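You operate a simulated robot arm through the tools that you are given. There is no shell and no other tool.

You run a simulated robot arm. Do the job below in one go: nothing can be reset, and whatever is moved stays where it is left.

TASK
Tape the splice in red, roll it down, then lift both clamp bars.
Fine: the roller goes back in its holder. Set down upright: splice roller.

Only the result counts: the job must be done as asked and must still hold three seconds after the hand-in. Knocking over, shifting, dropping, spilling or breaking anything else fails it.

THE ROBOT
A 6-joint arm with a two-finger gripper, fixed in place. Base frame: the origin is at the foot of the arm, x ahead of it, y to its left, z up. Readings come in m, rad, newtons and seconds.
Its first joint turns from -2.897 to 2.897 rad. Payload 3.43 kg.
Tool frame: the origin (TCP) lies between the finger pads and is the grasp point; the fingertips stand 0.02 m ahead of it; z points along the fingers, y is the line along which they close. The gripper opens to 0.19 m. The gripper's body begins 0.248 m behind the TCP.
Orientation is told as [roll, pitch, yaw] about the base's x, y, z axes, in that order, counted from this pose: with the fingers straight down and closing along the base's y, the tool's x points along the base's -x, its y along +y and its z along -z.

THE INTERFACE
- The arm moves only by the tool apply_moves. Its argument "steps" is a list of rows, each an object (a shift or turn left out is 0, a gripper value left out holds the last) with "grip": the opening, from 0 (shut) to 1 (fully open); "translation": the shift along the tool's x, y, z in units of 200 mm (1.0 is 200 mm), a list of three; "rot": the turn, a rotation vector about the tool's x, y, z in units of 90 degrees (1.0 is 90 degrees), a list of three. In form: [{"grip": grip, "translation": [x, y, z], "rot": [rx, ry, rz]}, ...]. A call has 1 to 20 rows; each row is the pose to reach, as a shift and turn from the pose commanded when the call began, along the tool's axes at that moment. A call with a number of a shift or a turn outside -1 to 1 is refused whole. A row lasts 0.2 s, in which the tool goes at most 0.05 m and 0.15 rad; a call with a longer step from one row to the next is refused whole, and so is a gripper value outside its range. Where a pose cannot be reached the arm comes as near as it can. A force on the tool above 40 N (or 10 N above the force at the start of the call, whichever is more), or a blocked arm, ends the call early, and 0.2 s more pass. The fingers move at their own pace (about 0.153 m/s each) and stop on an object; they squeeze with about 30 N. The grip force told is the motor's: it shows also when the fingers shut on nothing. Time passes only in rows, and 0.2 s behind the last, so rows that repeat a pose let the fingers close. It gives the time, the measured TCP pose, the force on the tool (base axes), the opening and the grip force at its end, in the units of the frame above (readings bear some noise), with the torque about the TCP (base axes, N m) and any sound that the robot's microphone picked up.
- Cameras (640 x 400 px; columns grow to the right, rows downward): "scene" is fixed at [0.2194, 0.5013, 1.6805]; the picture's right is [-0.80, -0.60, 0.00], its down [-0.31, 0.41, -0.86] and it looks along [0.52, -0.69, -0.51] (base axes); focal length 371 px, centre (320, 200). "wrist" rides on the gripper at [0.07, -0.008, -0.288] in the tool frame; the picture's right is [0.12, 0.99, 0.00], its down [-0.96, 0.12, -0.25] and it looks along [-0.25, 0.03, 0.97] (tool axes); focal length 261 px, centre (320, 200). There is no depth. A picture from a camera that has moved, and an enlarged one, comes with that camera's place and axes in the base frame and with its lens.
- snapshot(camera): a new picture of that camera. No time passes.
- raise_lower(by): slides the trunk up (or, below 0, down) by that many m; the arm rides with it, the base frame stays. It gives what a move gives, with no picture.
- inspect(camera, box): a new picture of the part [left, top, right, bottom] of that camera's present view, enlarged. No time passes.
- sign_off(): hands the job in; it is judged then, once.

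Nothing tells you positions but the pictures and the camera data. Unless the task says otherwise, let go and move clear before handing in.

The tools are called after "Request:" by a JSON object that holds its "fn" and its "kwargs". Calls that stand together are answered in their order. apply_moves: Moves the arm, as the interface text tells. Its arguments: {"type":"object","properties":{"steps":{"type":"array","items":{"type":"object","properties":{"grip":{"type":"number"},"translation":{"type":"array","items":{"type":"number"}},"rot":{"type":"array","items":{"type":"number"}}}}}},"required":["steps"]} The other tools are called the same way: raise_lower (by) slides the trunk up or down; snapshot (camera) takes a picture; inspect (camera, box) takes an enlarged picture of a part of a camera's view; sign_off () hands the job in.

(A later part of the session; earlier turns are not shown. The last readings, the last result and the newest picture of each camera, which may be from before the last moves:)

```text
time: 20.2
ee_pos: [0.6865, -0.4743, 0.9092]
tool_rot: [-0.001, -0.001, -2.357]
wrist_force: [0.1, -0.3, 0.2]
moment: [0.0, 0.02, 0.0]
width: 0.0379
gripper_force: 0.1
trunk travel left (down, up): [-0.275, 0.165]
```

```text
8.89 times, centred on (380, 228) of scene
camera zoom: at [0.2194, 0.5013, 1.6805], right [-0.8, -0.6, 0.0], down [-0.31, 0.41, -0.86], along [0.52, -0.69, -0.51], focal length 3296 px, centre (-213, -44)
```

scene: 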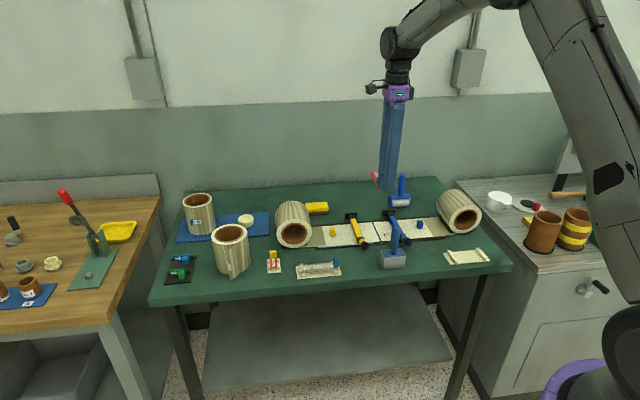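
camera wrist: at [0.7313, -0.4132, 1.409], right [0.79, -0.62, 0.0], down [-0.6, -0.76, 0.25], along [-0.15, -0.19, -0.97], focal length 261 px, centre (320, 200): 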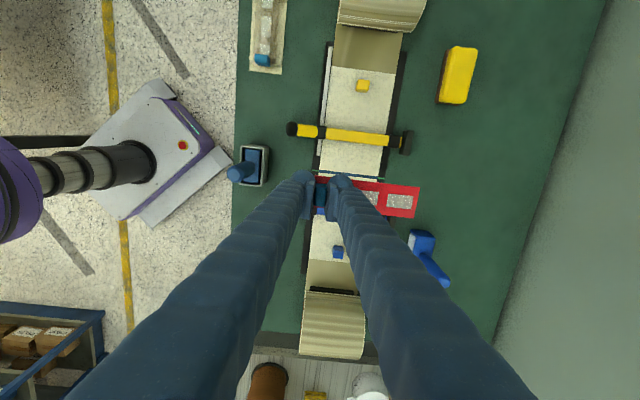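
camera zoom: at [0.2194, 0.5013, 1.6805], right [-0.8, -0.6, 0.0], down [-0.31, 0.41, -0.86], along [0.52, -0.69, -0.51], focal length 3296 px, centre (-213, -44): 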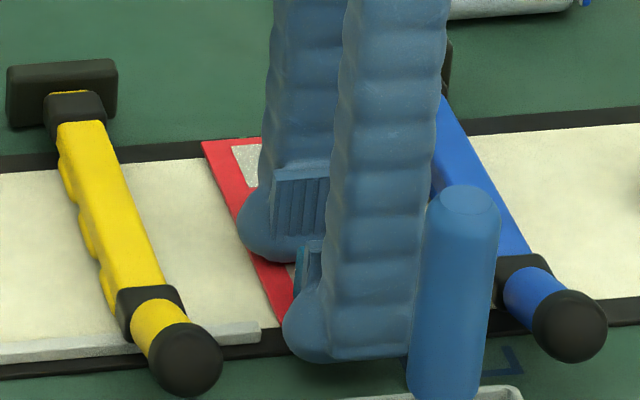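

The tape lies on the seam with both ticks on its centreline. I'll lift clear and go over to the roller in its holder.

Request:
{"fn": "apply_moves", "kwargs": {"steps": [{"grip": 0.2, "translation": [0, 0, -0.05]}, {"translation": [0, 0, -0.15]}, {"translation": [0, 0, -0.3]}, {"translation": [0, 0, -0.5]}, {"translation": [0, 0, -0.75]}, {"translation": [0, 0, -1.0]}, {"translation": [0, 0, -1.0]}]}}

Request:
{"fn": "inspect", "kwargs": {"camera": "scene", "box": [350, 200, 410, 270]}}

Request:
{"fn": "apply_moves", "kwargs": {"steps": [{"grip": 0.5, "translation": [0, -0.15, -0.2]}, {"grip": 0.5, "translation": [0, -0.35, -0.2]}, {"translation": [0, -0.55, -0.2]}, {"translation": [0, -0.63, -0.2]}, {"translation": [0, -0.63, -0.2]}]}}

Request:
{"fn": "snapshot", "kwargs": {"camera": "wrist"}}

Request:
{"fn": "inspect", "kwargs": {"camera": "wrist", "box": [260, 120, 380, 220]}}

```text
time: 21.8
ee_pos: [0.6876, -0.4739, 1.1103]
tool_rot: [-0.003, -0.002, -2.359]
wrist_force: [-0.3, 0.3, 0.0]
moment: [-0.05, 0.03, -0.03]
width: 0.0381
gripper_force: 0.0
trunk travel left (down, up): [-0.275, 0.165]
```

```text
5.71 times, centred on (380, 235) of scene
camera zoom: at [0.2194, 0.5013, 1.6805], right [-0.8, -0.6, 0.0], down [-0.31, 0.41, -0.86], along [0.52, -0.69, -0.51], focal length 2119 px, centre (-23, 0)
```

zoom: 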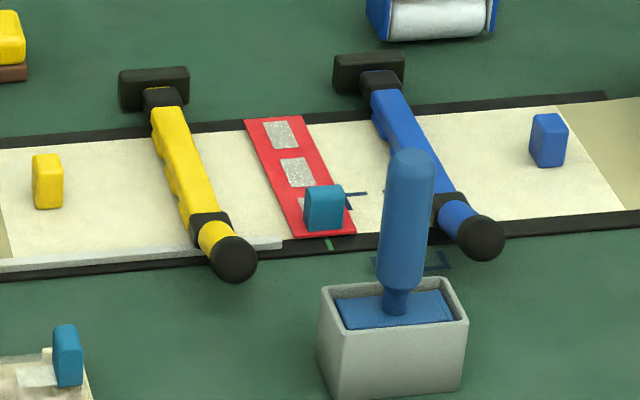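

```text
time: 23.0
ee_pos: [0.5959, -0.3876, 1.1483]
tool_rot: [-0.001, 0.0, -2.356]
wrist_force: [-0.5, -0.6, 0.1]
moment: [0.06, -0.01, -0.01]
width: 0.0951
gripper_force: 0.0
trunk travel left (down, up): [-0.275, 0.165]
```

```text
taken
camera wrist: at [0.6411, -0.331, 1.4382], right [0.79, -0.62, 0.0], down [-0.6, -0.76, 0.25], along [-0.15, -0.19, -0.97], focal length 261 px, centre (320, 200)
```

wrist: 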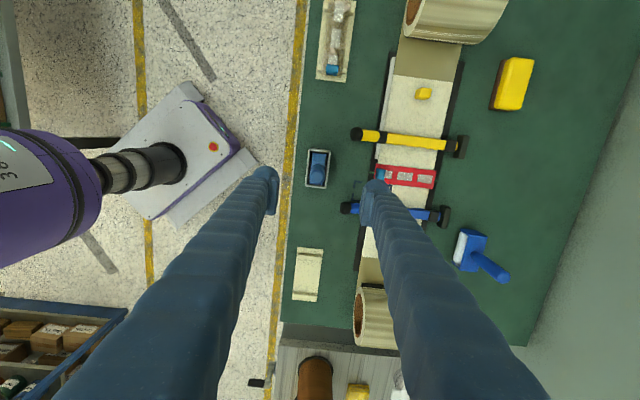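

```text
4.00 times, centred on (320, 170) of wrist
camera zoom: at [0.6411, -0.331, 1.4382], right [0.79, -0.62, 0.0], down [-0.6, -0.76, 0.25], along [-0.15, -0.19, -0.97], focal length 1043 px, centre (320, 320)
```

zoom: 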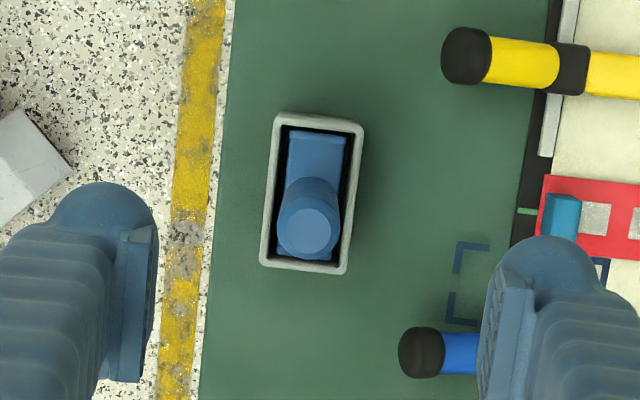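

The patches are visible on the laid tape. The roller's handle stands upright at about u 0.691, w 0.150, with its top near z = 1.03. I'll go down around it and check before gripping.

Request:
{"fn": "apply_moves", "kwargs": {"steps": [{"grip": 0.5, "translation": [0.015, -0.02, 0.15]}, {"translation": [0.015, -0.02, 0.35]}, {"translation": [0.015, -0.02, 0.5]}, {"translation": [0.015, -0.02, 0.65]}, {"translation": [0.015, -0.02, 0.8]}, {"translation": [0.015, -0.02, 0.8]}]}}

Request:
{"fn": "inspect", "kwargs": {"camera": "wrist", "box": [240, 120, 400, 240]}}

Request:
{"fn": "inspect", "kwargs": {"camera": "scene", "box": [350, 200, 420, 280]}}

```text
time: 24.4
ee_pos: [0.5966, -0.3842, 0.9899]
tool_rot: [0.001, 0.0, -2.356]
wrist_force: [0.8, 0.1, -0.4]
moment: [0.01, 0.0, 0.01]
width: 0.0952
gripper_force: 0.1
trunk travel left (down, up): [-0.275, 0.165]
```

```text
3.33 times, centred on (320, 180) of wrist
camera zoom: at [0.6427, -0.3276, 1.2781], right [0.79, -0.62, 0.0], down [-0.6, -0.76, 0.25], along [-0.15, -0.19, -0.97], focal length 869 px, centre (320, 267)
```

zoom: 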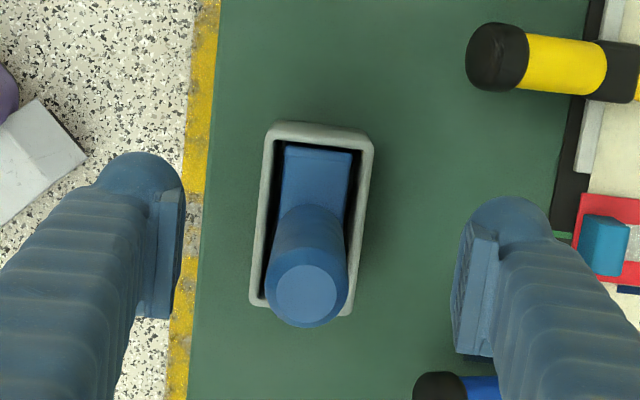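

```text
5.00 times, centred on (385, 240) of scene
camera zoom: at [0.2194, 0.5013, 1.6805], right [-0.8, -0.6, 0.0], down [-0.31, 0.41, -0.86], along [0.52, -0.69, -0.51], focal length 1854 px, centre (-5, 0)
```

zoom: 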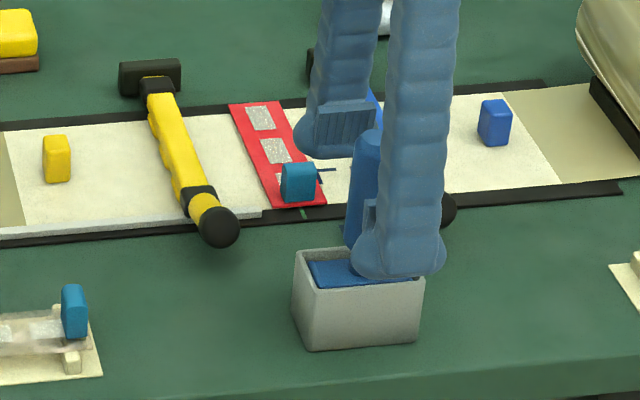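

The handle is centred to within a few millimetres. I'll correct that, go slightly deeper and close.

Request:
{"fn": "apply_moves", "kwargs": {"steps": [{"grip": 0.5, "translation": [-0.005, -0.013, 0.02]}, {"grip": 0.35, "translation": [-0.005, -0.013, 0.04]}, {"grip": 0.2, "translation": [-0.005, -0.013, 0.04]}, {"grip": 0.15, "translation": [-0.005, -0.013, 0.04]}, {"grip": 0.0, "translation": [-0.005, -0.013, 0.04]}, {"grip": 0.0, "translation": [-0.005, -0.013, 0.04]}]}}

Request:
{"fn": "inspect", "kwargs": {"camera": "wrist", "box": [240, 120, 400, 240]}}

Request:
{"fn": "inspect", "kwargs": {"camera": "scene", "box": [350, 200, 420, 280]}}

```text
time: 25.8
ee_pos: [0.594, -0.38, 0.9816]
tool_rot: [0.0, 0.0, -2.358]
wrist_force: [0.4, 0.1, 1.1]
moment: [0.04, 0.01, -0.01]
width: 0.0244
gripper_force: 29.7
trunk travel left (down, up): [-0.275, 0.165]
```

```text
3.33 times, centred on (320, 180) of wrist
camera zoom: at [0.6399, -0.3248, 1.2708], right [0.79, -0.62, 0.0], down [-0.6, -0.76, 0.25], along [-0.15, -0.19, -0.97], focal length 869 px, centre (320, 267)
```

zoom: 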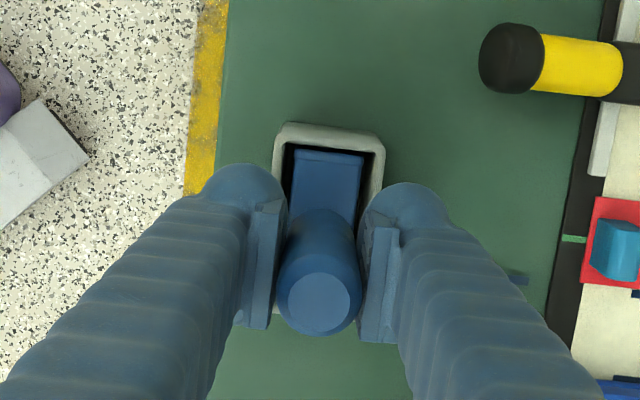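

```text
5.00 times, centred on (385, 240) of scene
camera zoom: at [0.2194, 0.5013, 1.6805], right [-0.8, -0.6, 0.0], down [-0.31, 0.41, -0.86], along [0.52, -0.69, -0.51], focal length 1854 px, centre (-5, 0)
```

zoom: 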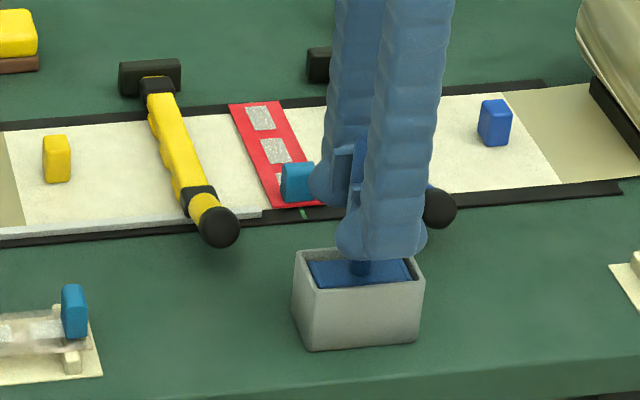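

The handle is firmly gripped, 24 mm across. I'll lift the roller straight out of the holder.

Request:
{"fn": "apply_moves", "kwargs": {"steps": [{"grip": 0.0, "translation": [0, 0, -0.05]}, {"translation": [0, 0, -0.15]}, {"translation": [0, 0, -0.3]}, {"translation": [0, 0, -0.5]}, {"translation": [0, 0, -0.65]}, {"translation": [0, 0, -0.65]}]}}

Request:
{"fn": "inspect", "kwargs": {"camera": "wrist", "box": [240, 120, 400, 240]}}

Request:
{"fn": "inspect", "kwargs": {"camera": "scene", "box": [340, 180, 430, 280]}}

```text
time: 27.2
ee_pos: [0.5938, -0.3788, 1.1137]
tool_rot: [0.0, 0.001, -2.357]
wrist_force: [-0.2, 0.4, -1.7]
moment: [-0.01, 0.02, -0.01]
width: 0.0247
gripper_force: 29.5
trunk travel left (down, up): [-0.275, 0.165]
```

```text
3.33 times, centred on (320, 180) of wrist
camera zoom: at [0.639, -0.3227, 1.4016], right [0.79, -0.62, 0.0], down [-0.6, -0.76, 0.25], along [-0.15, -0.19, -0.97], focal length 869 px, centre (320, 267)
```

zoom: 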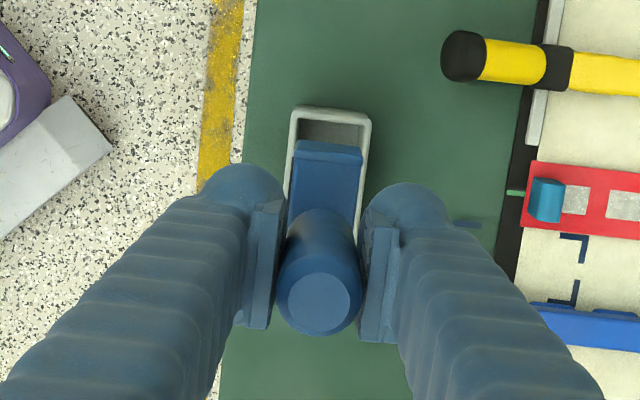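

```text
4.00 times, centred on (385, 230) of scene
camera zoom: at [0.2194, 0.5013, 1.6805], right [-0.8, -0.6, 0.0], down [-0.31, 0.41, -0.86], along [0.52, -0.69, -0.51], focal length 1483 px, centre (60, 80)
```

zoom: 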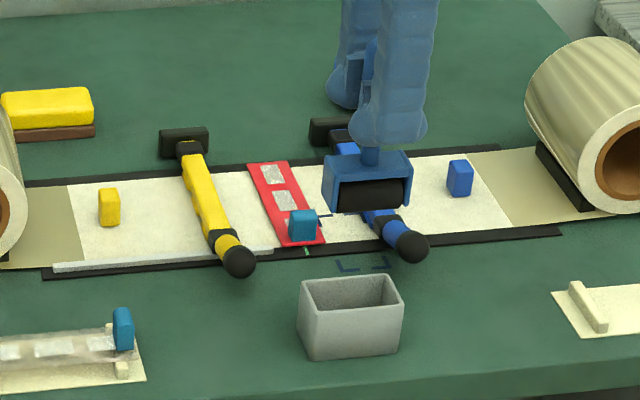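

The roller has a black rubber wheel and is free of the holder. I'll carry it to just past the tape's tab, over the seam, and go down to just above the tape.

Request:
{"fn": "apply_moves", "kwargs": {"steps": [{"grip": 0.0, "translation": [-0.003, 0.2, 0]}, {"translation": [-0.006, 0.4, 0]}, {"translation": [-0.01, 0.6, 0]}, {"translation": [-0.01, 0.75, 0]}, {"translation": [-0.01, 0.82, 0]}, {"translation": [-0.01, 0.82, 0.1]}, {"translation": [-0.01, 0.82, 0.25]}, {"translation": [-0.01, 0.82, 0.4]}, {"translation": [-0.01, 0.82, 0.53]}, {"translation": [-0.01, 0.82, 0.53]}]}}

Request:
{"fn": "inspect", "kwargs": {"camera": "wrist", "box": [240, 120, 400, 240]}}

Request:
{"fn": "inspect", "kwargs": {"camera": "scene", "box": [340, 190, 410, 260]}}

```text
time: 29.4
ee_pos: [0.7068, -0.4975, 1.0065]
tool_rot: [-0.001, 0.0, -2.356]
wrist_force: [-1.1, -0.2, -2.0]
moment: [0.03, -0.01, 0.01]
width: 0.0248
gripper_force: 30.0
trunk travel left (down, up): [-0.275, 0.165]
```

```text
3.33 times, centred on (320, 180) of wrist
camera zoom: at [0.7532, -0.4419, 1.2938], right [0.79, -0.62, 0.0], down [-0.6, -0.76, 0.25], along [-0.15, -0.19, -0.97], focal length 869 px, centre (320, 267)
```

zoom: 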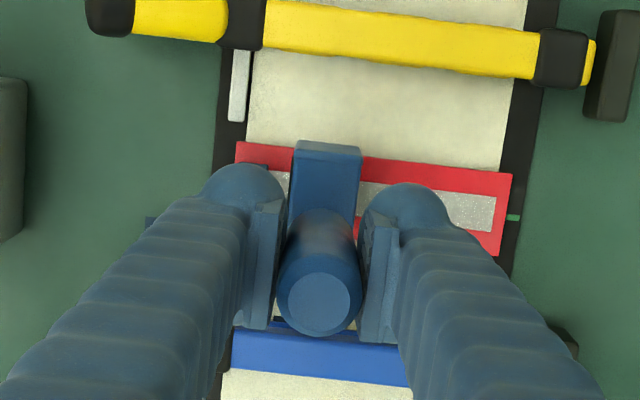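

```text
5.71 times, centred on (375, 225) of scene
camera zoom: at [0.2194, 0.5013, 1.6805], right [-0.8, -0.6, 0.0], down [-0.31, 0.41, -0.86], along [0.52, -0.69, -0.51], focal length 2119 px, centre (6, 57)
```

zoom: 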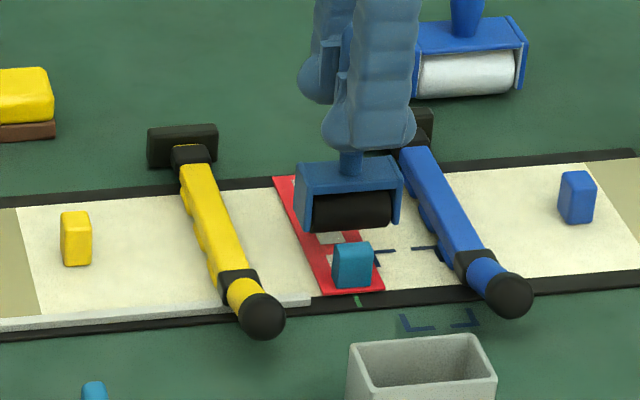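

The roller is lined up over the tape just beyond the tab. Lowering it gently until I feel contact.

Request:
{"fn": "apply_moves", "kwargs": {"steps": [{"grip": 0.0, "translation": [0, 0, 0.02]}, {"translation": [0, 0, 0.04]}, {"translation": [0, 0, 0.05]}, {"translation": [0, 0, 0.05]}]}}

Request:
{"fn": "inspect", "kwargs": {"camera": "scene", "box": [360, 200, 400, 250]}}

```text
time: 30.4
ee_pos: [0.7089, -0.4973, 0.9956]
tool_rot: [0.001, 0.002, -2.356]
wrist_force: [0.3, -0.6, -0.9]
moment: [0.0, -0.03, 0.0]
width: 0.0245
gripper_force: 30.0
trunk travel left (down, up): [-0.275, 0.165]
```

```text
8.00 times, centred on (380, 225) of scene
camera zoom: at [0.2194, 0.5013, 1.6805], right [-0.8, -0.6, 0.0], down [-0.31, 0.41, -0.86], along [0.52, -0.69, -0.51], focal length 2966 px, centre (-160, 0)
```

zoom: 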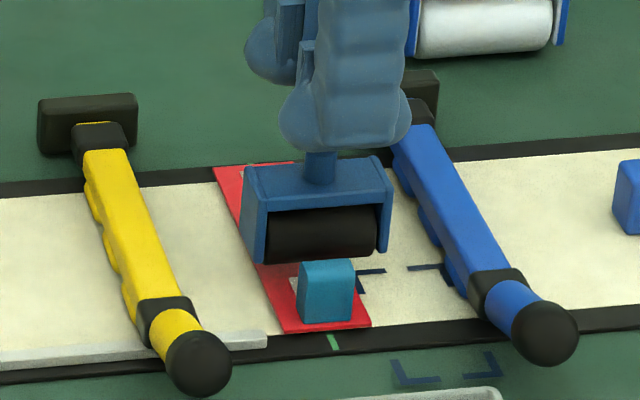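

Request:
{"fn": "apply_moves", "kwargs": {"steps": [{"grip": 0.0, "translation": [0, 0, 0.01]}, {"translation": [0, 0, 0.02]}, {"translation": [0, 0, 0.03]}, {"translation": [0, 0, 0.035]}, {"translation": [0, 0, 0.035]}]}}

Request:
{"fn": "inspect", "kwargs": {"camera": "scene", "box": [360, 200, 400, 250]}}

```text
time: 31.6
ee_pos: [0.7082, -0.4976, 0.9882]
tool_rot: [0.0, 0.0, -2.356]
wrist_force: [-0.2, -0.6, -1.6]
moment: [0.01, -0.02, -0.02]
width: 0.0246
gripper_force: 30.0
trunk travel left (down, up): [-0.275, 0.165]
```

```text
8.00 times, centred on (380, 225) of scene
camera zoom: at [0.2194, 0.5013, 1.6805], right [-0.8, -0.6, 0.0], down [-0.31, 0.41, -0.86], along [0.52, -0.69, -0.51], focal length 2966 px, centre (-160, 0)
```

zoom: 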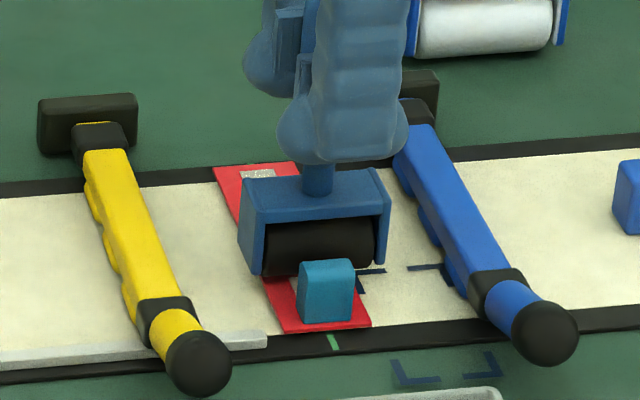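

Request:
{"fn": "apply_moves", "kwargs": {"steps": [{"grip": 0.0, "translation": [0, 0, 0.005]}, {"translation": [0, 0, 0.01]}, {"translation": [0, 0, 0.015]}, {"translation": [0, 0, 0.02]}, {"translation": [0, 0, 0.02]}]}}

Request:
{"fn": "inspect", "kwargs": {"camera": "scene", "box": [360, 200, 400, 250]}}

```text
time: 32.8
ee_pos: [0.7073, -0.4978, 0.9858]
tool_rot: [0.001, 0.001, -2.357]
wrist_force: [0.4, -0.1, 7.3]
moment: [-0.12, 0.08, -0.03]
width: 0.0248
gripper_force: 29.7
trunk travel left (down, up): [-0.275, 0.165]
```

```text
8.00 times, centred on (380, 225) of scene
camera zoom: at [0.2194, 0.5013, 1.6805], right [-0.8, -0.6, 0.0], down [-0.31, 0.41, -0.86], along [0.52, -0.69, -0.51], focal length 2966 px, centre (-160, 0)
```

zoom: 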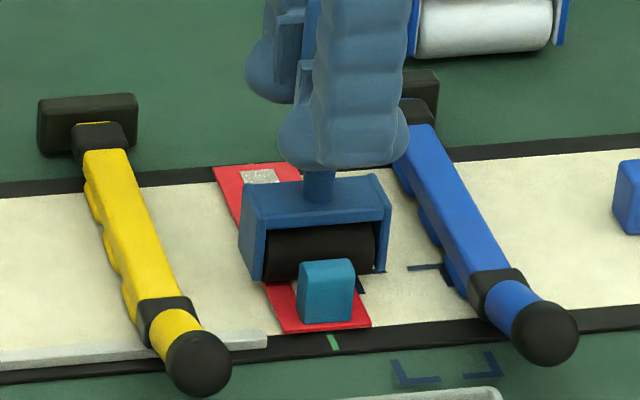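

Contact, about 9 N of roller load. I'll press slightly harder, back up close to the tab, then roll outward along the whole tape.

Request:
{"fn": "apply_moves", "kwargs": {"steps": [{"grip": 0.0, "translation": [0, 0, 0.003]}, {"translation": [0, -0.02, 0.003]}, {"translation": [0, -0.035, 0.003]}, {"translation": [0, -0.05, 0.003]}, {"translation": [0, -0.05, 0.003]}]}}

Request:
{"fn": "inspect", "kwargs": {"camera": "scene", "box": [360, 200, 400, 250]}}

Request:
{"fn": "inspect", "kwargs": {"camera": "wrist", "box": [240, 120, 400, 240]}}

```text
time: 34.0
ee_pos: [0.6994, -0.4895, 0.9858]
tool_rot: [0.0, 0.001, -2.355]
wrist_force: [1.2, -1.4, 10.4]
moment: [0.01, -0.34, -0.03]
width: 0.0245
gripper_force: 29.6
trunk travel left (down, up): [-0.275, 0.165]
```

```text
8.00 times, centred on (380, 225) of scene
camera zoom: at [0.2194, 0.5013, 1.6805], right [-0.8, -0.6, 0.0], down [-0.31, 0.41, -0.86], along [0.52, -0.69, -0.51], focal length 2966 px, centre (-160, 0)
```

zoom: 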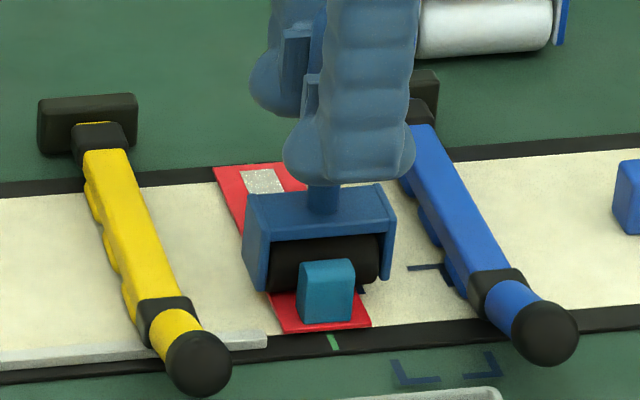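

```text
3.33 times, centred on (320, 180) of wrist
camera zoom: at [0.7461, -0.4333, 1.274], right [0.79, -0.62, 0.0], down [-0.6, -0.76, 0.25], along [-0.15, -0.19, -0.97], focal length 869 px, centre (320, 267)
```

zoom: 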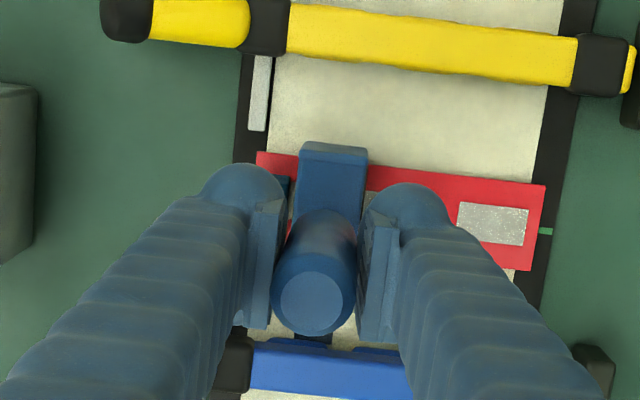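

Now rolling outward along the whole tape.

Request:
{"fn": "apply_moves", "kwargs": {"steps": [{"grip": 0.0, "translation": [0, 0.0, 0.002]}, {"translation": [0, 0.04, 0.003]}, {"translation": [0, 0.08, 0.003]}, {"translation": [0, 0.12, 0.003]}, {"translation": [0, 0.16, 0.003]}, {"translation": [0, 0.2, 0.003]}, {"translation": [0, 0.24, 0.003]}, {"translation": [0, 0.28, 0.003]}, {"translation": [0, 0.32, 0.003]}, {"translation": [0, 0.36, 0.003]}, {"translation": [0, 0.4, 0.003]}, {"translation": [0, 0.44, 0.003]}, {"translation": [0, 0.48, 0.003]}, {"translation": [0, 0.51, 0.003]}, {"translation": [0, 0.51, 0.003]}]}}

Request:
{"fn": "inspect", "kwargs": {"camera": "scene", "box": [360, 200, 400, 250]}}

Request:
{"fn": "inspect", "kwargs": {"camera": "wrist", "box": [240, 120, 400, 240]}}

```text
time: 37.2
ee_pos: [0.7723, -0.5622, 0.9844]
tool_rot: [-0.001, 0.0, -2.356]
wrist_force: [0.2, 0.5, 2.3]
moment: [0.03, -0.05, 0.01]
width: 0.0241
gripper_force: 30.4
trunk travel left (down, up): [-0.275, 0.165]
```

```text
8.00 times, centred on (380, 225) of scene
camera zoom: at [0.2194, 0.5013, 1.6805], right [-0.8, -0.6, 0.0], down [-0.31, 0.41, -0.86], along [0.52, -0.69, -0.51], focal length 2966 px, centre (-160, 0)
```

zoom: 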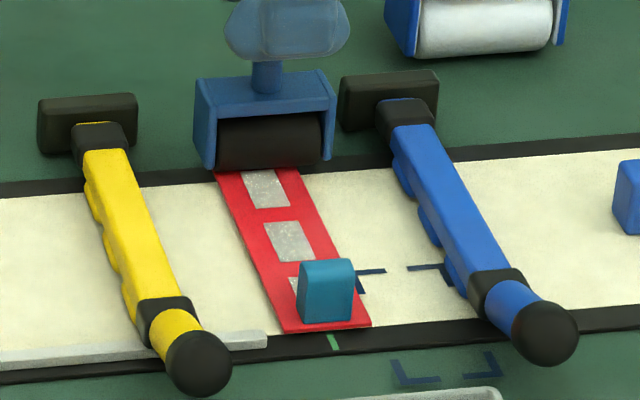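

```text
3.33 times, centred on (320, 180) of wrist
camera zoom: at [0.8181, -0.5067, 1.2727], right [0.79, -0.62, 0.0], down [-0.6, -0.76, 0.25], along [-0.15, -0.19, -0.97], focal length 869 px, centre (320, 267)
```

zoom: 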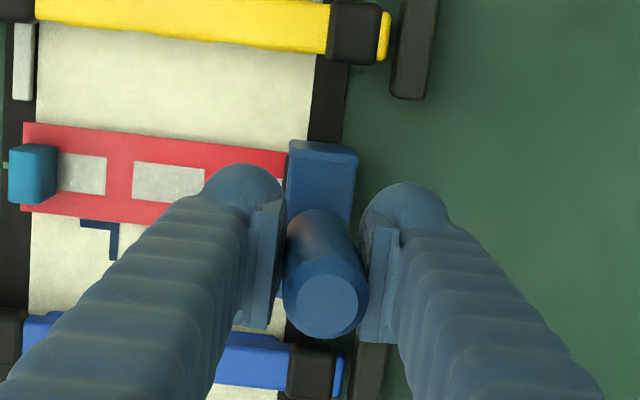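

Rolled out past the tape end. I'll roll back inward under the same load and check the force midway.

Request:
{"fn": "apply_moves", "kwargs": {"steps": [{"grip": 0.0, "translation": [0, -0.04, 0]}, {"translation": [0, -0.08, 0.0]}, {"translation": [0, -0.12, 0.0]}, {"translation": [0, -0.16, 0.0]}, {"translation": [0, -0.2, 0.0]}, {"translation": [0, -0.24, 0.0]}]}}

Request:
{"fn": "inspect", "kwargs": {"camera": "scene", "box": [360, 200, 400, 250]}}

```text
time: 38.6
ee_pos: [0.7396, -0.5274, 0.9849]
tool_rot: [-0.002, 0.0, -2.355]
wrist_force: [-1.0, 0.6, 5.7]
moment: [0.01, 0.18, -0.03]
width: 0.0246
gripper_force: 30.2
trunk travel left (down, up): [-0.275, 0.165]
```

```text
8.00 times, centred on (380, 225) of scene
camera zoom: at [0.2194, 0.5013, 1.6805], right [-0.8, -0.6, 0.0], down [-0.31, 0.41, -0.86], along [0.52, -0.69, -0.51], focal length 2966 px, centre (-160, 0)
```

zoom: 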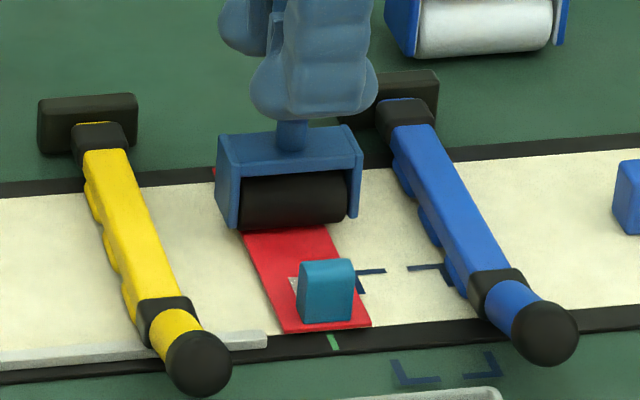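

The silver patches disappear as the roller presses the tape down; the middle one is already gone. I'll keep rolling back to the tab, with slightly more pressure.

Request:
{"fn": "apply_moves", "kwargs": {"steps": [{"grip": 0.0, "translation": [0, -0.04, 0.002]}, {"translation": [0, -0.08, 0.002]}, {"translation": [0, -0.12, 0.003]}, {"translation": [0, -0.16, 0.003]}, {"translation": [0, -0.2, 0.003]}, {"translation": [0, -0.24, 0.003]}, {"translation": [0, -0.27, 0.003]}, {"translation": [0, -0.27, 0.003]}]}}

Request:
{"fn": "inspect", "kwargs": {"camera": "scene", "box": [360, 200, 400, 250]}}

Request:
{"fn": "inspect", "kwargs": {"camera": "wrist", "box": [240, 120, 400, 240]}}

```text
time: 40.4
ee_pos: [0.7017, -0.4899, 0.9827]
tool_rot: [0.0, 0.0, -2.357]
wrist_force: [0.6, -0.8, 9.4]
moment: [-0.26, 0.04, 0.03]
width: 0.0245
gripper_force: 29.8
trunk travel left (down, up): [-0.275, 0.165]
```

```text
8.00 times, centred on (380, 225) of scene
camera zoom: at [0.2194, 0.5013, 1.6805], right [-0.8, -0.6, 0.0], down [-0.31, 0.41, -0.86], along [0.52, -0.69, -0.51], focal length 2966 px, centre (-160, 0)
```

zoom: 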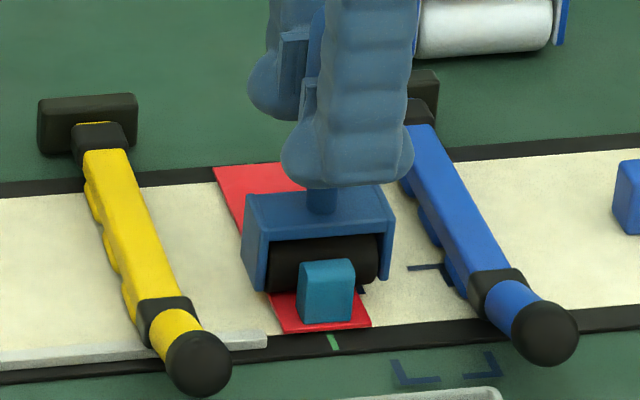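

```text
3.33 times, centred on (320, 180) of wrist
camera zoom: at [0.7468, -0.4333, 1.2722], right [0.79, -0.62, 0.0], down [-0.6, -0.76, 0.25], along [-0.15, -0.19, -0.97], focal length 869 px, centre (320, 267)
```

zoom: 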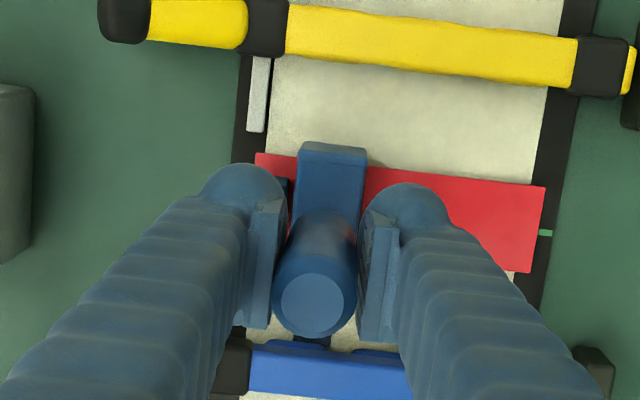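

The far patches are gone. I'll do one more short pass outward over the part near the tab, then lift and look.

Request:
{"fn": "apply_moves", "kwargs": {"steps": [{"grip": 0.0, "translation": [0, 0.04, 0.001]}, {"translation": [0, 0.08, 0.001]}, {"translation": [0, 0.12, 0.001]}, {"translation": [0, 0.16, 0.001]}, {"translation": [0, 0.2, 0.001]}, {"translation": [0, 0.2, 0.0]}, {"translation": [0, 0.2, -0.03]}, {"translation": [0, 0.2, -0.1]}, {"translation": [0, 0.2, -0.25]}, {"translation": [0, 0.2, -0.45]}, {"translation": [0, 0.2, -0.65]}, {"translation": [0, 0.2, -0.65]}]}}

Request:
{"fn": "inspect", "kwargs": {"camera": "scene", "box": [360, 180, 400, 250]}}

Request:
{"fn": "inspect", "kwargs": {"camera": "wrist", "box": [220, 120, 420, 240]}}

```text
time: 43.0
ee_pos: [0.7285, -0.5194, 1.1142]
tool_rot: [-0.001, -0.001, -2.357]
wrist_force: [-0.7, -0.4, -1.4]
moment: [-0.03, 0.01, 0.02]
width: 0.0245
gripper_force: 29.3
trunk travel left (down, up): [-0.275, 0.165]
```

```text
5.71 times, centred on (380, 215) of scene
camera zoom: at [0.2194, 0.5013, 1.6805], right [-0.8, -0.6, 0.0], down [-0.31, 0.41, -0.86], along [0.52, -0.69, -0.51], focal length 2119 px, centre (-23, 114)
```

zoom: 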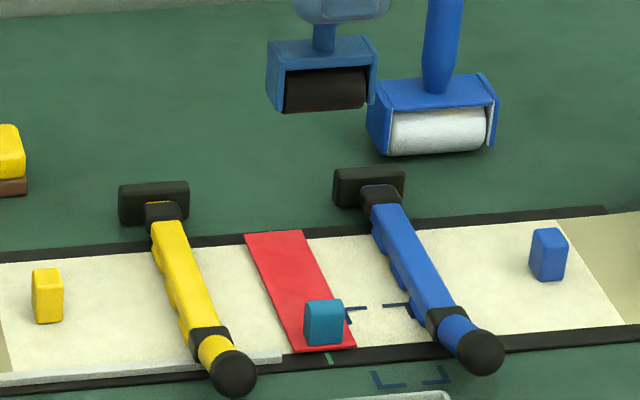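

```text
3.20 times, centred on (320, 180) of wrist
camera zoom: at [0.7749, -0.4628, 1.4025], right [0.79, -0.62, 0.0], down [-0.6, -0.76, 0.25], along [-0.15, -0.19, -0.97], focal length 834 px, centre (320, 264)
```

zoom: 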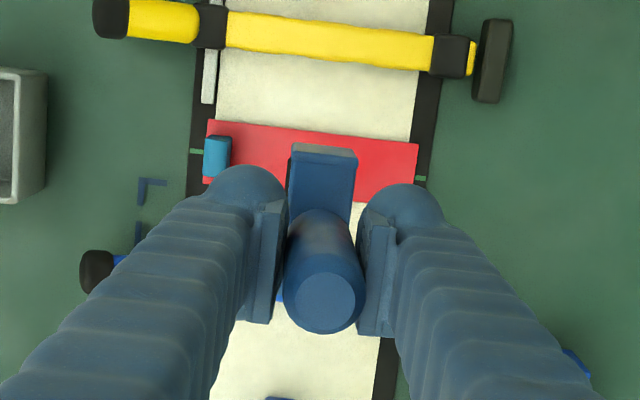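

All three patches are gone and the tape sits on the seam. The roller tilted about 2° in the grip, so I'll carry it back over the holder with a small compensating tilt.

Request:
{"fn": "apply_moves", "kwargs": {"steps": [{"grip": 0.0, "translation": [0.002, -0.2, 0], "rot": [-0.006, 0, 0]}, {"translation": [0.004, -0.4, 0], "rot": [-0.012, 0, 0]}, {"translation": [0.006, -0.6, 0], "rot": [-0.018, 0, 0]}, {"translation": [0.008, -0.8, 0], "rot": [-0.024, 0, 0]}, {"translation": [0.01, -0.97, 0], "rot": [-0.024, 0, 0]}, {"translation": [0.01, -0.97, 0], "rot": [-0.024, 0, 0]}]}}

Request:
{"fn": "inspect", "kwargs": {"camera": "wrist", "box": [240, 120, 400, 240]}}

Request:
{"fn": "inspect", "kwargs": {"camera": "scene", "box": [350, 190, 430, 280]}}

```text
time: 44.4
ee_pos: [0.5944, -0.3794, 1.115]
tool_rot: [0.036, 0.001, -2.358]
wrist_force: [0.6, 0.0, -0.5]
moment: [0.02, 0.03, 0.01]
width: 0.0246
gripper_force: 30.3
trunk travel left (down, up): [-0.275, 0.165]
```

```text
3.33 times, centred on (320, 180) of wrist
camera zoom: at [0.6319, -0.3152, 1.4023], right [0.79, -0.62, 0.04], down [-0.61, -0.76, 0.25], along [-0.13, -0.22, -0.97], focal length 869 px, centre (320, 267)
```

zoom: 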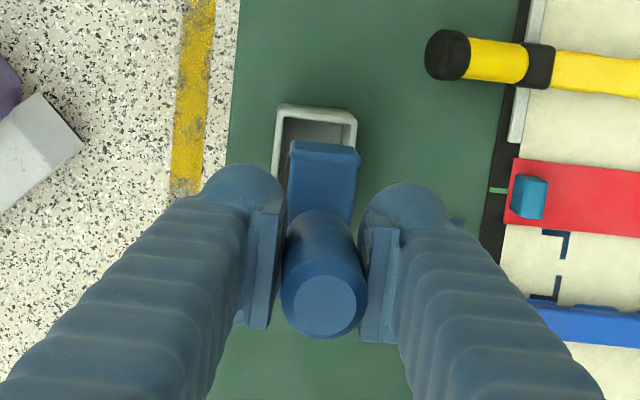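

```text
4.44 times, centred on (390, 235) of scene
camera zoom: at [0.2194, 0.5013, 1.6805], right [-0.8, -0.6, 0.0], down [-0.31, 0.41, -0.86], along [0.52, -0.69, -0.51], focal length 1648 px, centre (9, 44)
```

zoom: 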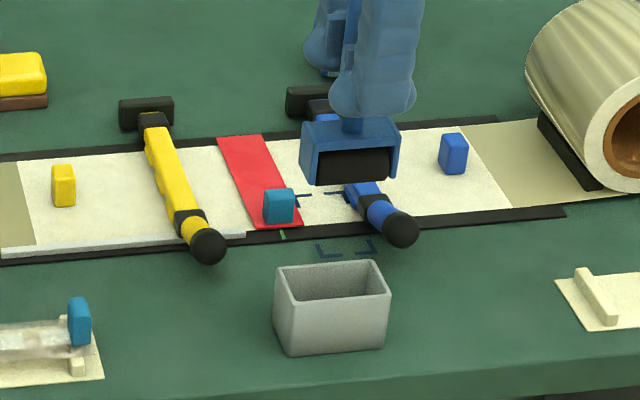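

Request:
{"fn": "apply_moves", "kwargs": {"steps": [{"grip": 0.0, "translation": [0, -0.005, 0.13]}, {"translation": [0, -0.009, 0.25]}, {"translation": [0, -0.012, 0.33]}, {"translation": [0, -0.012, 0.33]}]}}

Request:
{"fn": "inspect", "kwargs": {"camera": "wrist", "box": [290, 120, 360, 200]}}

Request:
{"fn": "inspect", "kwargs": {"camera": "scene", "box": [360, 210, 420, 280]}}

```text
time: 45.4
ee_pos: [0.5933, -0.3812, 1.0474]
tool_rot: [0.037, 0.0, -2.357]
wrist_force: [-0.1, -0.6, -0.6]
moment: [0.03, -0.03, -0.02]
width: 0.0247
gripper_force: 29.6
trunk travel left (down, up): [-0.275, 0.165]
```

```text
5.00 times, centred on (325, 160) of wrist
camera zoom: at [0.6315, -0.3155, 1.336], right [0.79, -0.62, 0.04], down [-0.61, -0.76, 0.25], along [-0.13, -0.22, -0.97], focal length 1303 px, centre (295, 400)
```

zoom: 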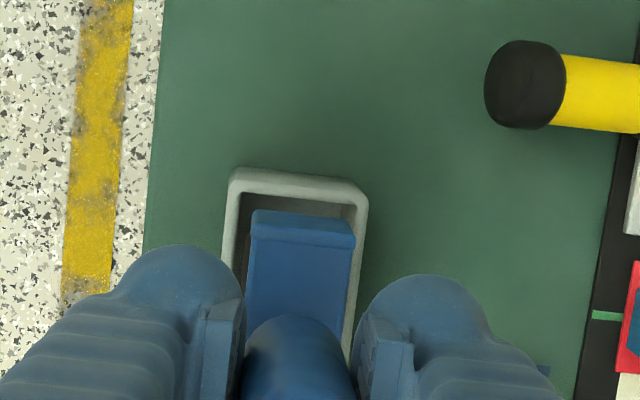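

```text
5.71 times, centred on (390, 245) of scene
camera zoom: at [0.2194, 0.5013, 1.6805], right [-0.8, -0.6, 0.0], down [-0.31, 0.41, -0.86], along [0.52, -0.69, -0.51], focal length 2119 px, centre (-80, -57)
```

zoom: 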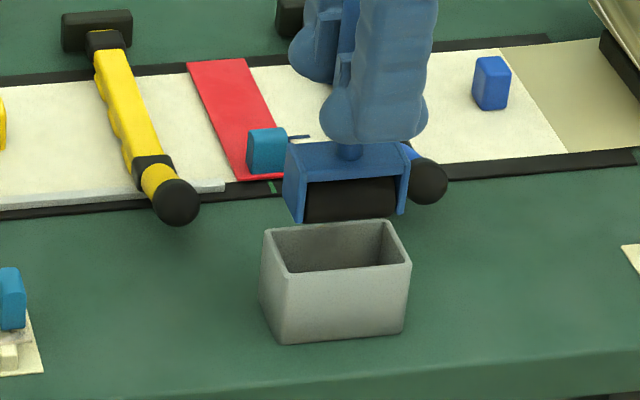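

The roller frame is lined up with the holder opening. Lowering it in.

Request:
{"fn": "apply_moves", "kwargs": {"steps": [{"grip": 0.0, "translation": [-0.004, -0.003, 0.05]}, {"translation": [-0.004, -0.005, 0.1]}, {"translation": [-0.004, -0.008, 0.15]}, {"translation": [-0.004, -0.01, 0.2]}, {"translation": [-0.004, -0.01, 0.25]}, {"translation": [-0.004, -0.01, 0.25]}]}}

Request:
{"fn": "inspect", "kwargs": {"camera": "wrist", "box": [290, 120, 360, 200]}}

Request:
{"fn": "inspect", "kwargs": {"camera": "scene", "box": [360, 210, 420, 280]}}

```text
time: 46.8
ee_pos: [0.5926, -0.3801, 0.9974]
tool_rot: [0.037, 0.0, -2.357]
wrist_force: [-0.4, 0.7, -1.8]
moment: [0.01, 0.02, 0.01]
width: 0.0248
gripper_force: 29.8
trunk travel left (down, up): [-0.275, 0.165]
```

```text
5.00 times, centred on (325, 160) of wrist
camera zoom: at [0.6309, -0.3158, 1.2854], right [0.79, -0.62, 0.04], down [-0.61, -0.76, 0.25], along [-0.13, -0.22, -0.97], focal length 1303 px, centre (295, 400)
```

zoom: 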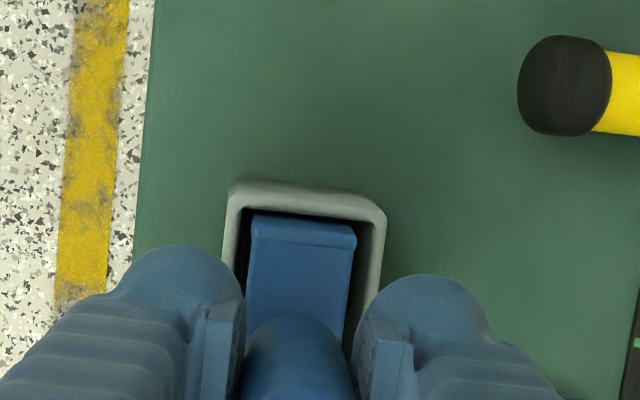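

```text
5.71 times, centred on (390, 245) of scene
camera zoom: at [0.2194, 0.5013, 1.6805], right [-0.8, -0.6, 0.0], down [-0.31, 0.41, -0.86], along [0.52, -0.69, -0.51], focal length 2119 px, centre (-80, -57)
```

zoom: 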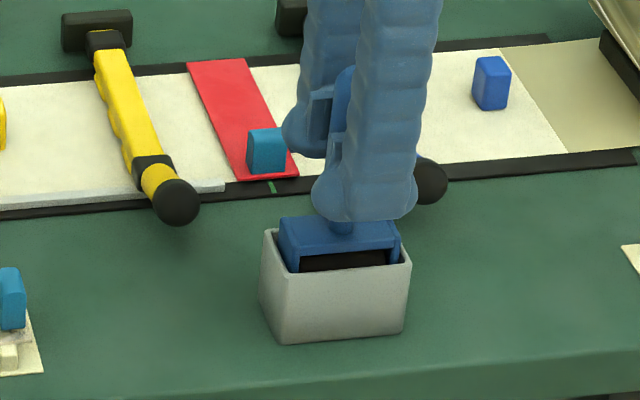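

It's sliding in freely. I'll continue to the holder floor.

Request:
{"fn": "apply_moves", "kwargs": {"steps": [{"grip": 0.0, "translation": [0, -0.001, 0.03]}, {"translation": [0, -0.002, 0.06]}, {"translation": [0, -0.003, 0.07]}, {"translation": [0, -0.003, 0.08]}, {"translation": [0, -0.003, 0.085]}, {"translation": [0, -0.003, 0.085]}]}}

```text
time: 48.2
ee_pos: [0.5916, -0.3797, 0.9802]
tool_rot: [0.035, -0.001, -2.355]
wrist_force: [-0.7, -0.3, -1.2]
moment: [0.03, 0.01, -0.02]
width: 0.0244
gripper_force: 29.5
trunk travel left (down, up): [-0.275, 0.165]
```

Request:
{"fn": "apply_moves", "kwargs": {"steps": [{"grip": 0.0, "translation": [0, 0, 0.005]}, {"translation": [0, 0, 0.01]}, {"translation": [0, 0, 0.015]}, {"translation": [0, 0, 0.015]}]}}

Request:
{"fn": "inspect", "kwargs": {"camera": "scene", "box": [360, 210, 420, 280]}}

```text
time: 49.2
ee_pos: [0.5933, -0.3804, 0.9786]
tool_rot: [0.039, 0.0, -2.357]
wrist_force: [0.2, 2.1, 13.5]
moment: [0.19, -0.01, 0.0]
width: 0.0244
gripper_force: 30.5
trunk travel left (down, up): [-0.275, 0.165]
```

```text
5.71 times, centred on (390, 245) of scene
camera zoom: at [0.2194, 0.5013, 1.6805], right [-0.8, -0.6, 0.0], down [-0.31, 0.41, -0.86], along [0.52, -0.69, -0.51], focal length 2119 px, centre (-80, -57)
```

zoom: 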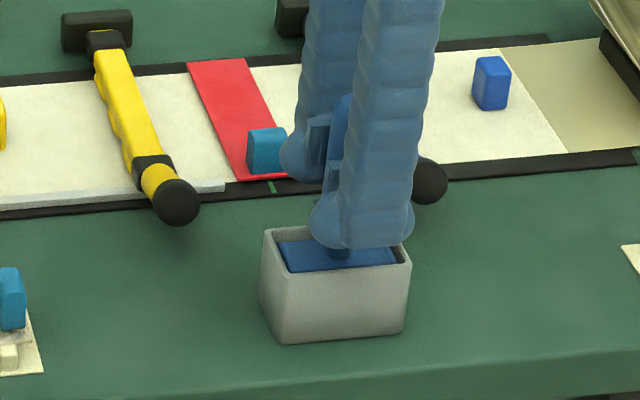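

The roller is seated at the bottom of the holder. I'll take the load off, release, and lift straight up.

Request:
{"fn": "apply_moves", "kwargs": {"steps": [{"grip": 0.0, "translation": [0, 0, -0.005]}, {"grip": 0.16, "translation": [0, 0, -0.005]}, {"grip": 0.25, "translation": [0, 0, -0.005]}, {"grip": 0.4, "translation": [0, 0, -0.005]}, {"grip": 0.4, "translation": [0, 0, -0.005]}, {"grip": 0.4, "translation": [0, 0.002, -0.05]}, {"translation": [0, 0.006, -0.15]}, {"translation": [0, 0.013, -0.35]}, {"translation": [0, 0.02, -0.55]}, {"translation": [0, 0.026, -0.7]}, {"translation": [0, 0.026, -0.7], "rot": [0.024, 0, 0]}, {"translation": [0, 0.026, -0.7], "rot": [0.024, 0, 0]}]}}

Request:
{"fn": "snapshot", "kwargs": {"camera": "wrist"}}

Request:
{"fn": "inspect", "kwargs": {"camera": "scene", "box": [340, 190, 430, 280]}}

```text
time: 51.8
ee_pos: [0.5917, -0.3794, 1.1173]
tool_rot: [0.001, 0.001, -2.357]
wrist_force: [0.4, -0.2, 1.2]
moment: [0.04, 0.0, -0.01]
width: 0.076
gripper_force: 0.1
trunk travel left (down, up): [-0.275, 0.165]
```

```text
taken
camera wrist: at [0.6367, -0.3243, 1.4063], right [0.79, -0.62, 0.0], down [-0.6, -0.76, 0.25], along [-0.15, -0.19, -0.97], focal length 261 px, centre (320, 200)
```

wrist: 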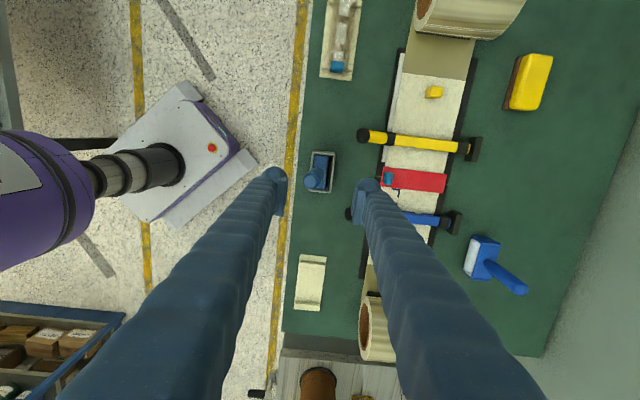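

```text
4.44 times, centred on (385, 235) of scene
camera zoom: at [0.2194, 0.5013, 1.6805], right [-0.8, -0.6, 0.0], down [-0.31, 0.41, -0.86], along [0.52, -0.69, -0.51], focal length 1648 px, centre (31, 44)
```

zoom: 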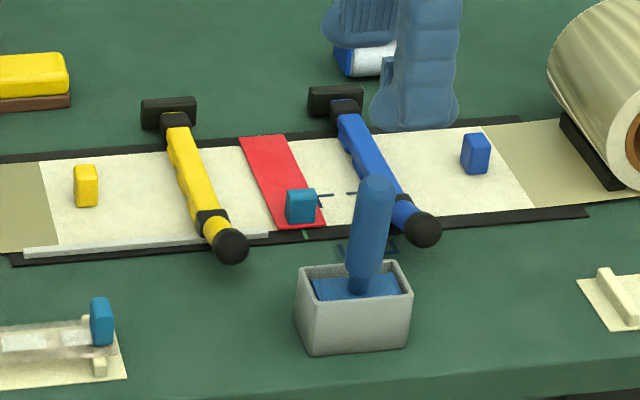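

The roller is standing upright in its holder again. Next are the clamp bars: I'll turn the tool so the fingers close across the bars, and go above the blue handle.

Request:
{"fn": "apply_moves", "kwargs": {"steps": [{"grip": 0.4, "translation": [-0.03, 0.04, 0], "rot": [0, 0, -0.0833]}, {"translation": [-0.06, 0.08, 0], "rot": [0, 0, -0.1667]}, {"translation": [-0.09, 0.12, 0], "rot": [0, 0, -0.25]}, {"translation": [-0.12, 0.16, 0], "rot": [0, 0, -0.3333]}, {"translation": [-0.15, 0.2, 0], "rot": [0, 0, -0.4167]}, {"translation": [-0.18, 0.24, 0], "rot": [0, 0, -0.5]}, {"translation": [-0.21, 0.28, 0], "rot": [0, 0, -0.5833]}, {"translation": [-0.24, 0.32, 0], "rot": [0, 0, -0.6667]}, {"translation": [-0.27, 0.36, 0], "rot": [0, 0, -0.75]}, {"translation": [-0.3, 0.4, 0], "rot": [0, 0, -0.8333]}, {"translation": [-0.33, 0.44, 0], "rot": [0, 0, -0.9167]}, {"translation": [-0.362, 0.487, 0], "rot": [0, 0, -1.0]}, {"translation": [-0.362, 0.487, 0], "rot": [0, 0, -1.0]}]}}

Request:
{"fn": "snapshot", "kwargs": {"camera": "wrist"}}

Request:
{"fn": "inspect", "kwargs": {"camera": "wrist", "box": [250, 120, 390, 260]}}

```text
time: 54.6
ee_pos: [0.6109, -0.4999, 1.1171]
tool_rot: [0.0, 0.001, -0.782]
wrist_force: [0.5, 0.0, -0.5]
moment: [0.04, 0.0, -0.01]
width: 0.076
gripper_force: 0.1
trunk travel left (down, up): [-0.275, 0.165]
```

```text
taken
camera wrist: at [0.5563, -0.4556, 1.4065], right [0.62, 0.79, 0.0], down [0.76, -0.6, 0.25], along [0.19, -0.15, -0.97], focal length 261 px, centre (320, 200)
```

wrist: 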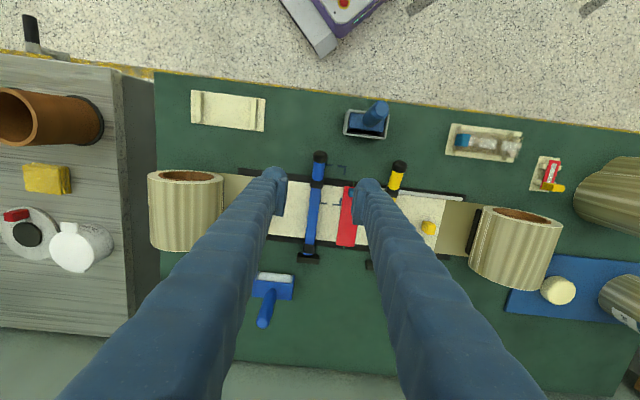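

```text
2.86 times, centred on (320, 190) of wrist
camera zoom: at [0.5563, -0.4556, 1.4065], right [0.62, 0.79, 0.0], down [0.76, -0.6, 0.25], along [0.19, -0.15, -0.97], focal length 745 px, centre (320, 229)
```

zoom: 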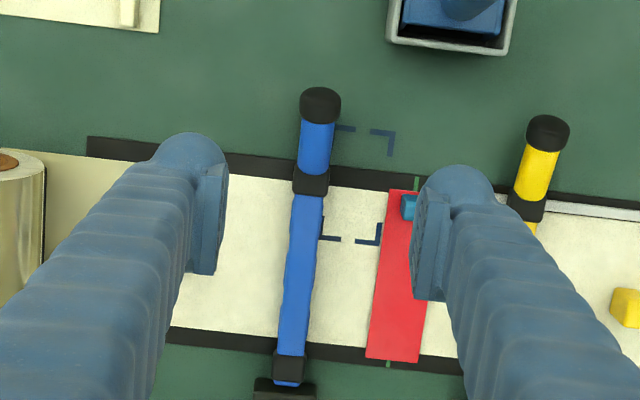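

The tool is directly above the blue handle, at u 0.785, w 0.077. I'll narrow the fingers and go down around it.

Request:
{"fn": "apply_moves", "kwargs": {"steps": [{"grip": 0.28, "translation": [0, -0.006, 0.2]}, {"translation": [0, -0.006, 0.4]}, {"translation": [0, -0.006, 0.6]}, {"translation": [0, -0.006, 0.75]}, {"translation": [0, -0.006, 0.86]}, {"translation": [0, -0.006, 0.92]}, {"translation": [0, -0.006, 0.96]}, {"translation": [0, -0.006, 0.96]}]}}

Request:
{"fn": "inspect", "kwargs": {"camera": "wrist", "box": [250, 130, 390, 230]}}

Request:
{"fn": "inspect", "kwargs": {"camera": "scene", "box": [370, 190, 430, 270]}}

```text
time: 56.4
ee_pos: [0.6093, -0.5004, 0.9255]
tool_rot: [0.001, 0.0, -0.786]
wrist_force: [-0.5, 0.1, 0.0]
moment: [-0.02, 0.01, 0.01]
width: 0.0533
gripper_force: 0.1
trunk travel left (down, up): [-0.275, 0.165]
```

```text
4.00 times, centred on (320, 180) of wrist
camera zoom: at [0.5552, -0.4569, 1.214], right [0.62, 0.79, 0.0], down [0.76, -0.6, 0.25], along [0.19, -0.15, -0.97], focal length 1043 px, centre (320, 280)
```

zoom: 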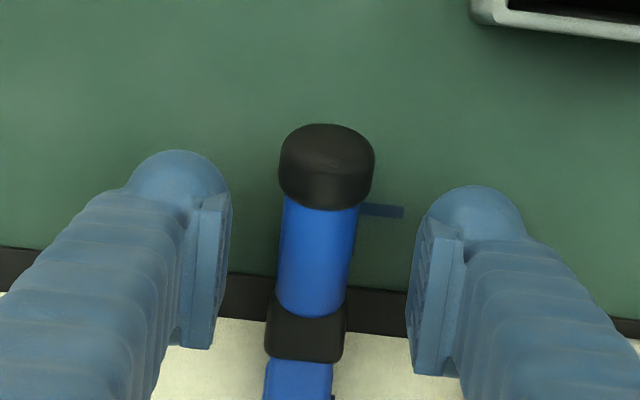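

```text
5.00 times, centred on (400, 230) of scene
camera zoom: at [0.2194, 0.5013, 1.6805], right [-0.8, -0.6, 0.0], down [-0.31, 0.41, -0.86], along [0.52, -0.69, -0.51], focal length 1854 px, centre (-80, 50)
```

zoom: 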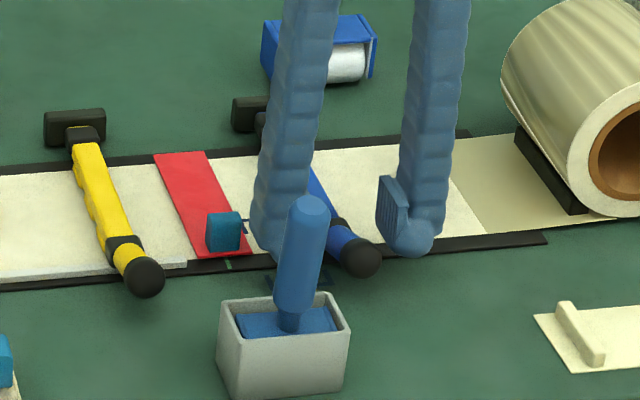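

The handle is centred between the fingers. Closing on it.

Request:
{"fn": "apply_moves", "kwargs": {"steps": [{"grip": 0.15}, {"grip": 0.05}, {"grip": 0.0}, {"grip": 0.0}]}}

Request:
{"fn": "inspect", "kwargs": {"camera": "wrist", "box": [250, 130, 390, 230]}}

```text
time: 57.4
ee_pos: [0.6074, -0.5021, 0.9245]
tool_rot: [0.0, 0.0, -0.784]
wrist_force: [-10.7, -12.6, -2.0]
moment: [-0.01, 0.27, 0.24]
width: 0.0178
gripper_force: 45.0
trunk travel left (down, up): [-0.275, 0.165]
```

```text
4.00 times, centred on (320, 180) of wrist
camera zoom: at [0.5541, -0.4579, 1.2142], right [0.62, 0.79, 0.0], down [0.76, -0.6, 0.25], along [0.19, -0.15, -0.97], focal length 1043 px, centre (320, 280)
```

zoom: 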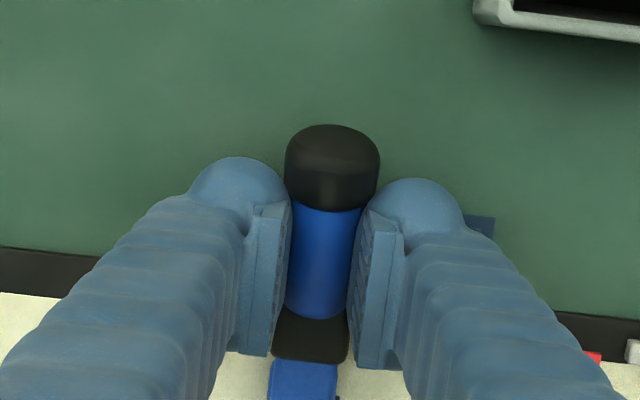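

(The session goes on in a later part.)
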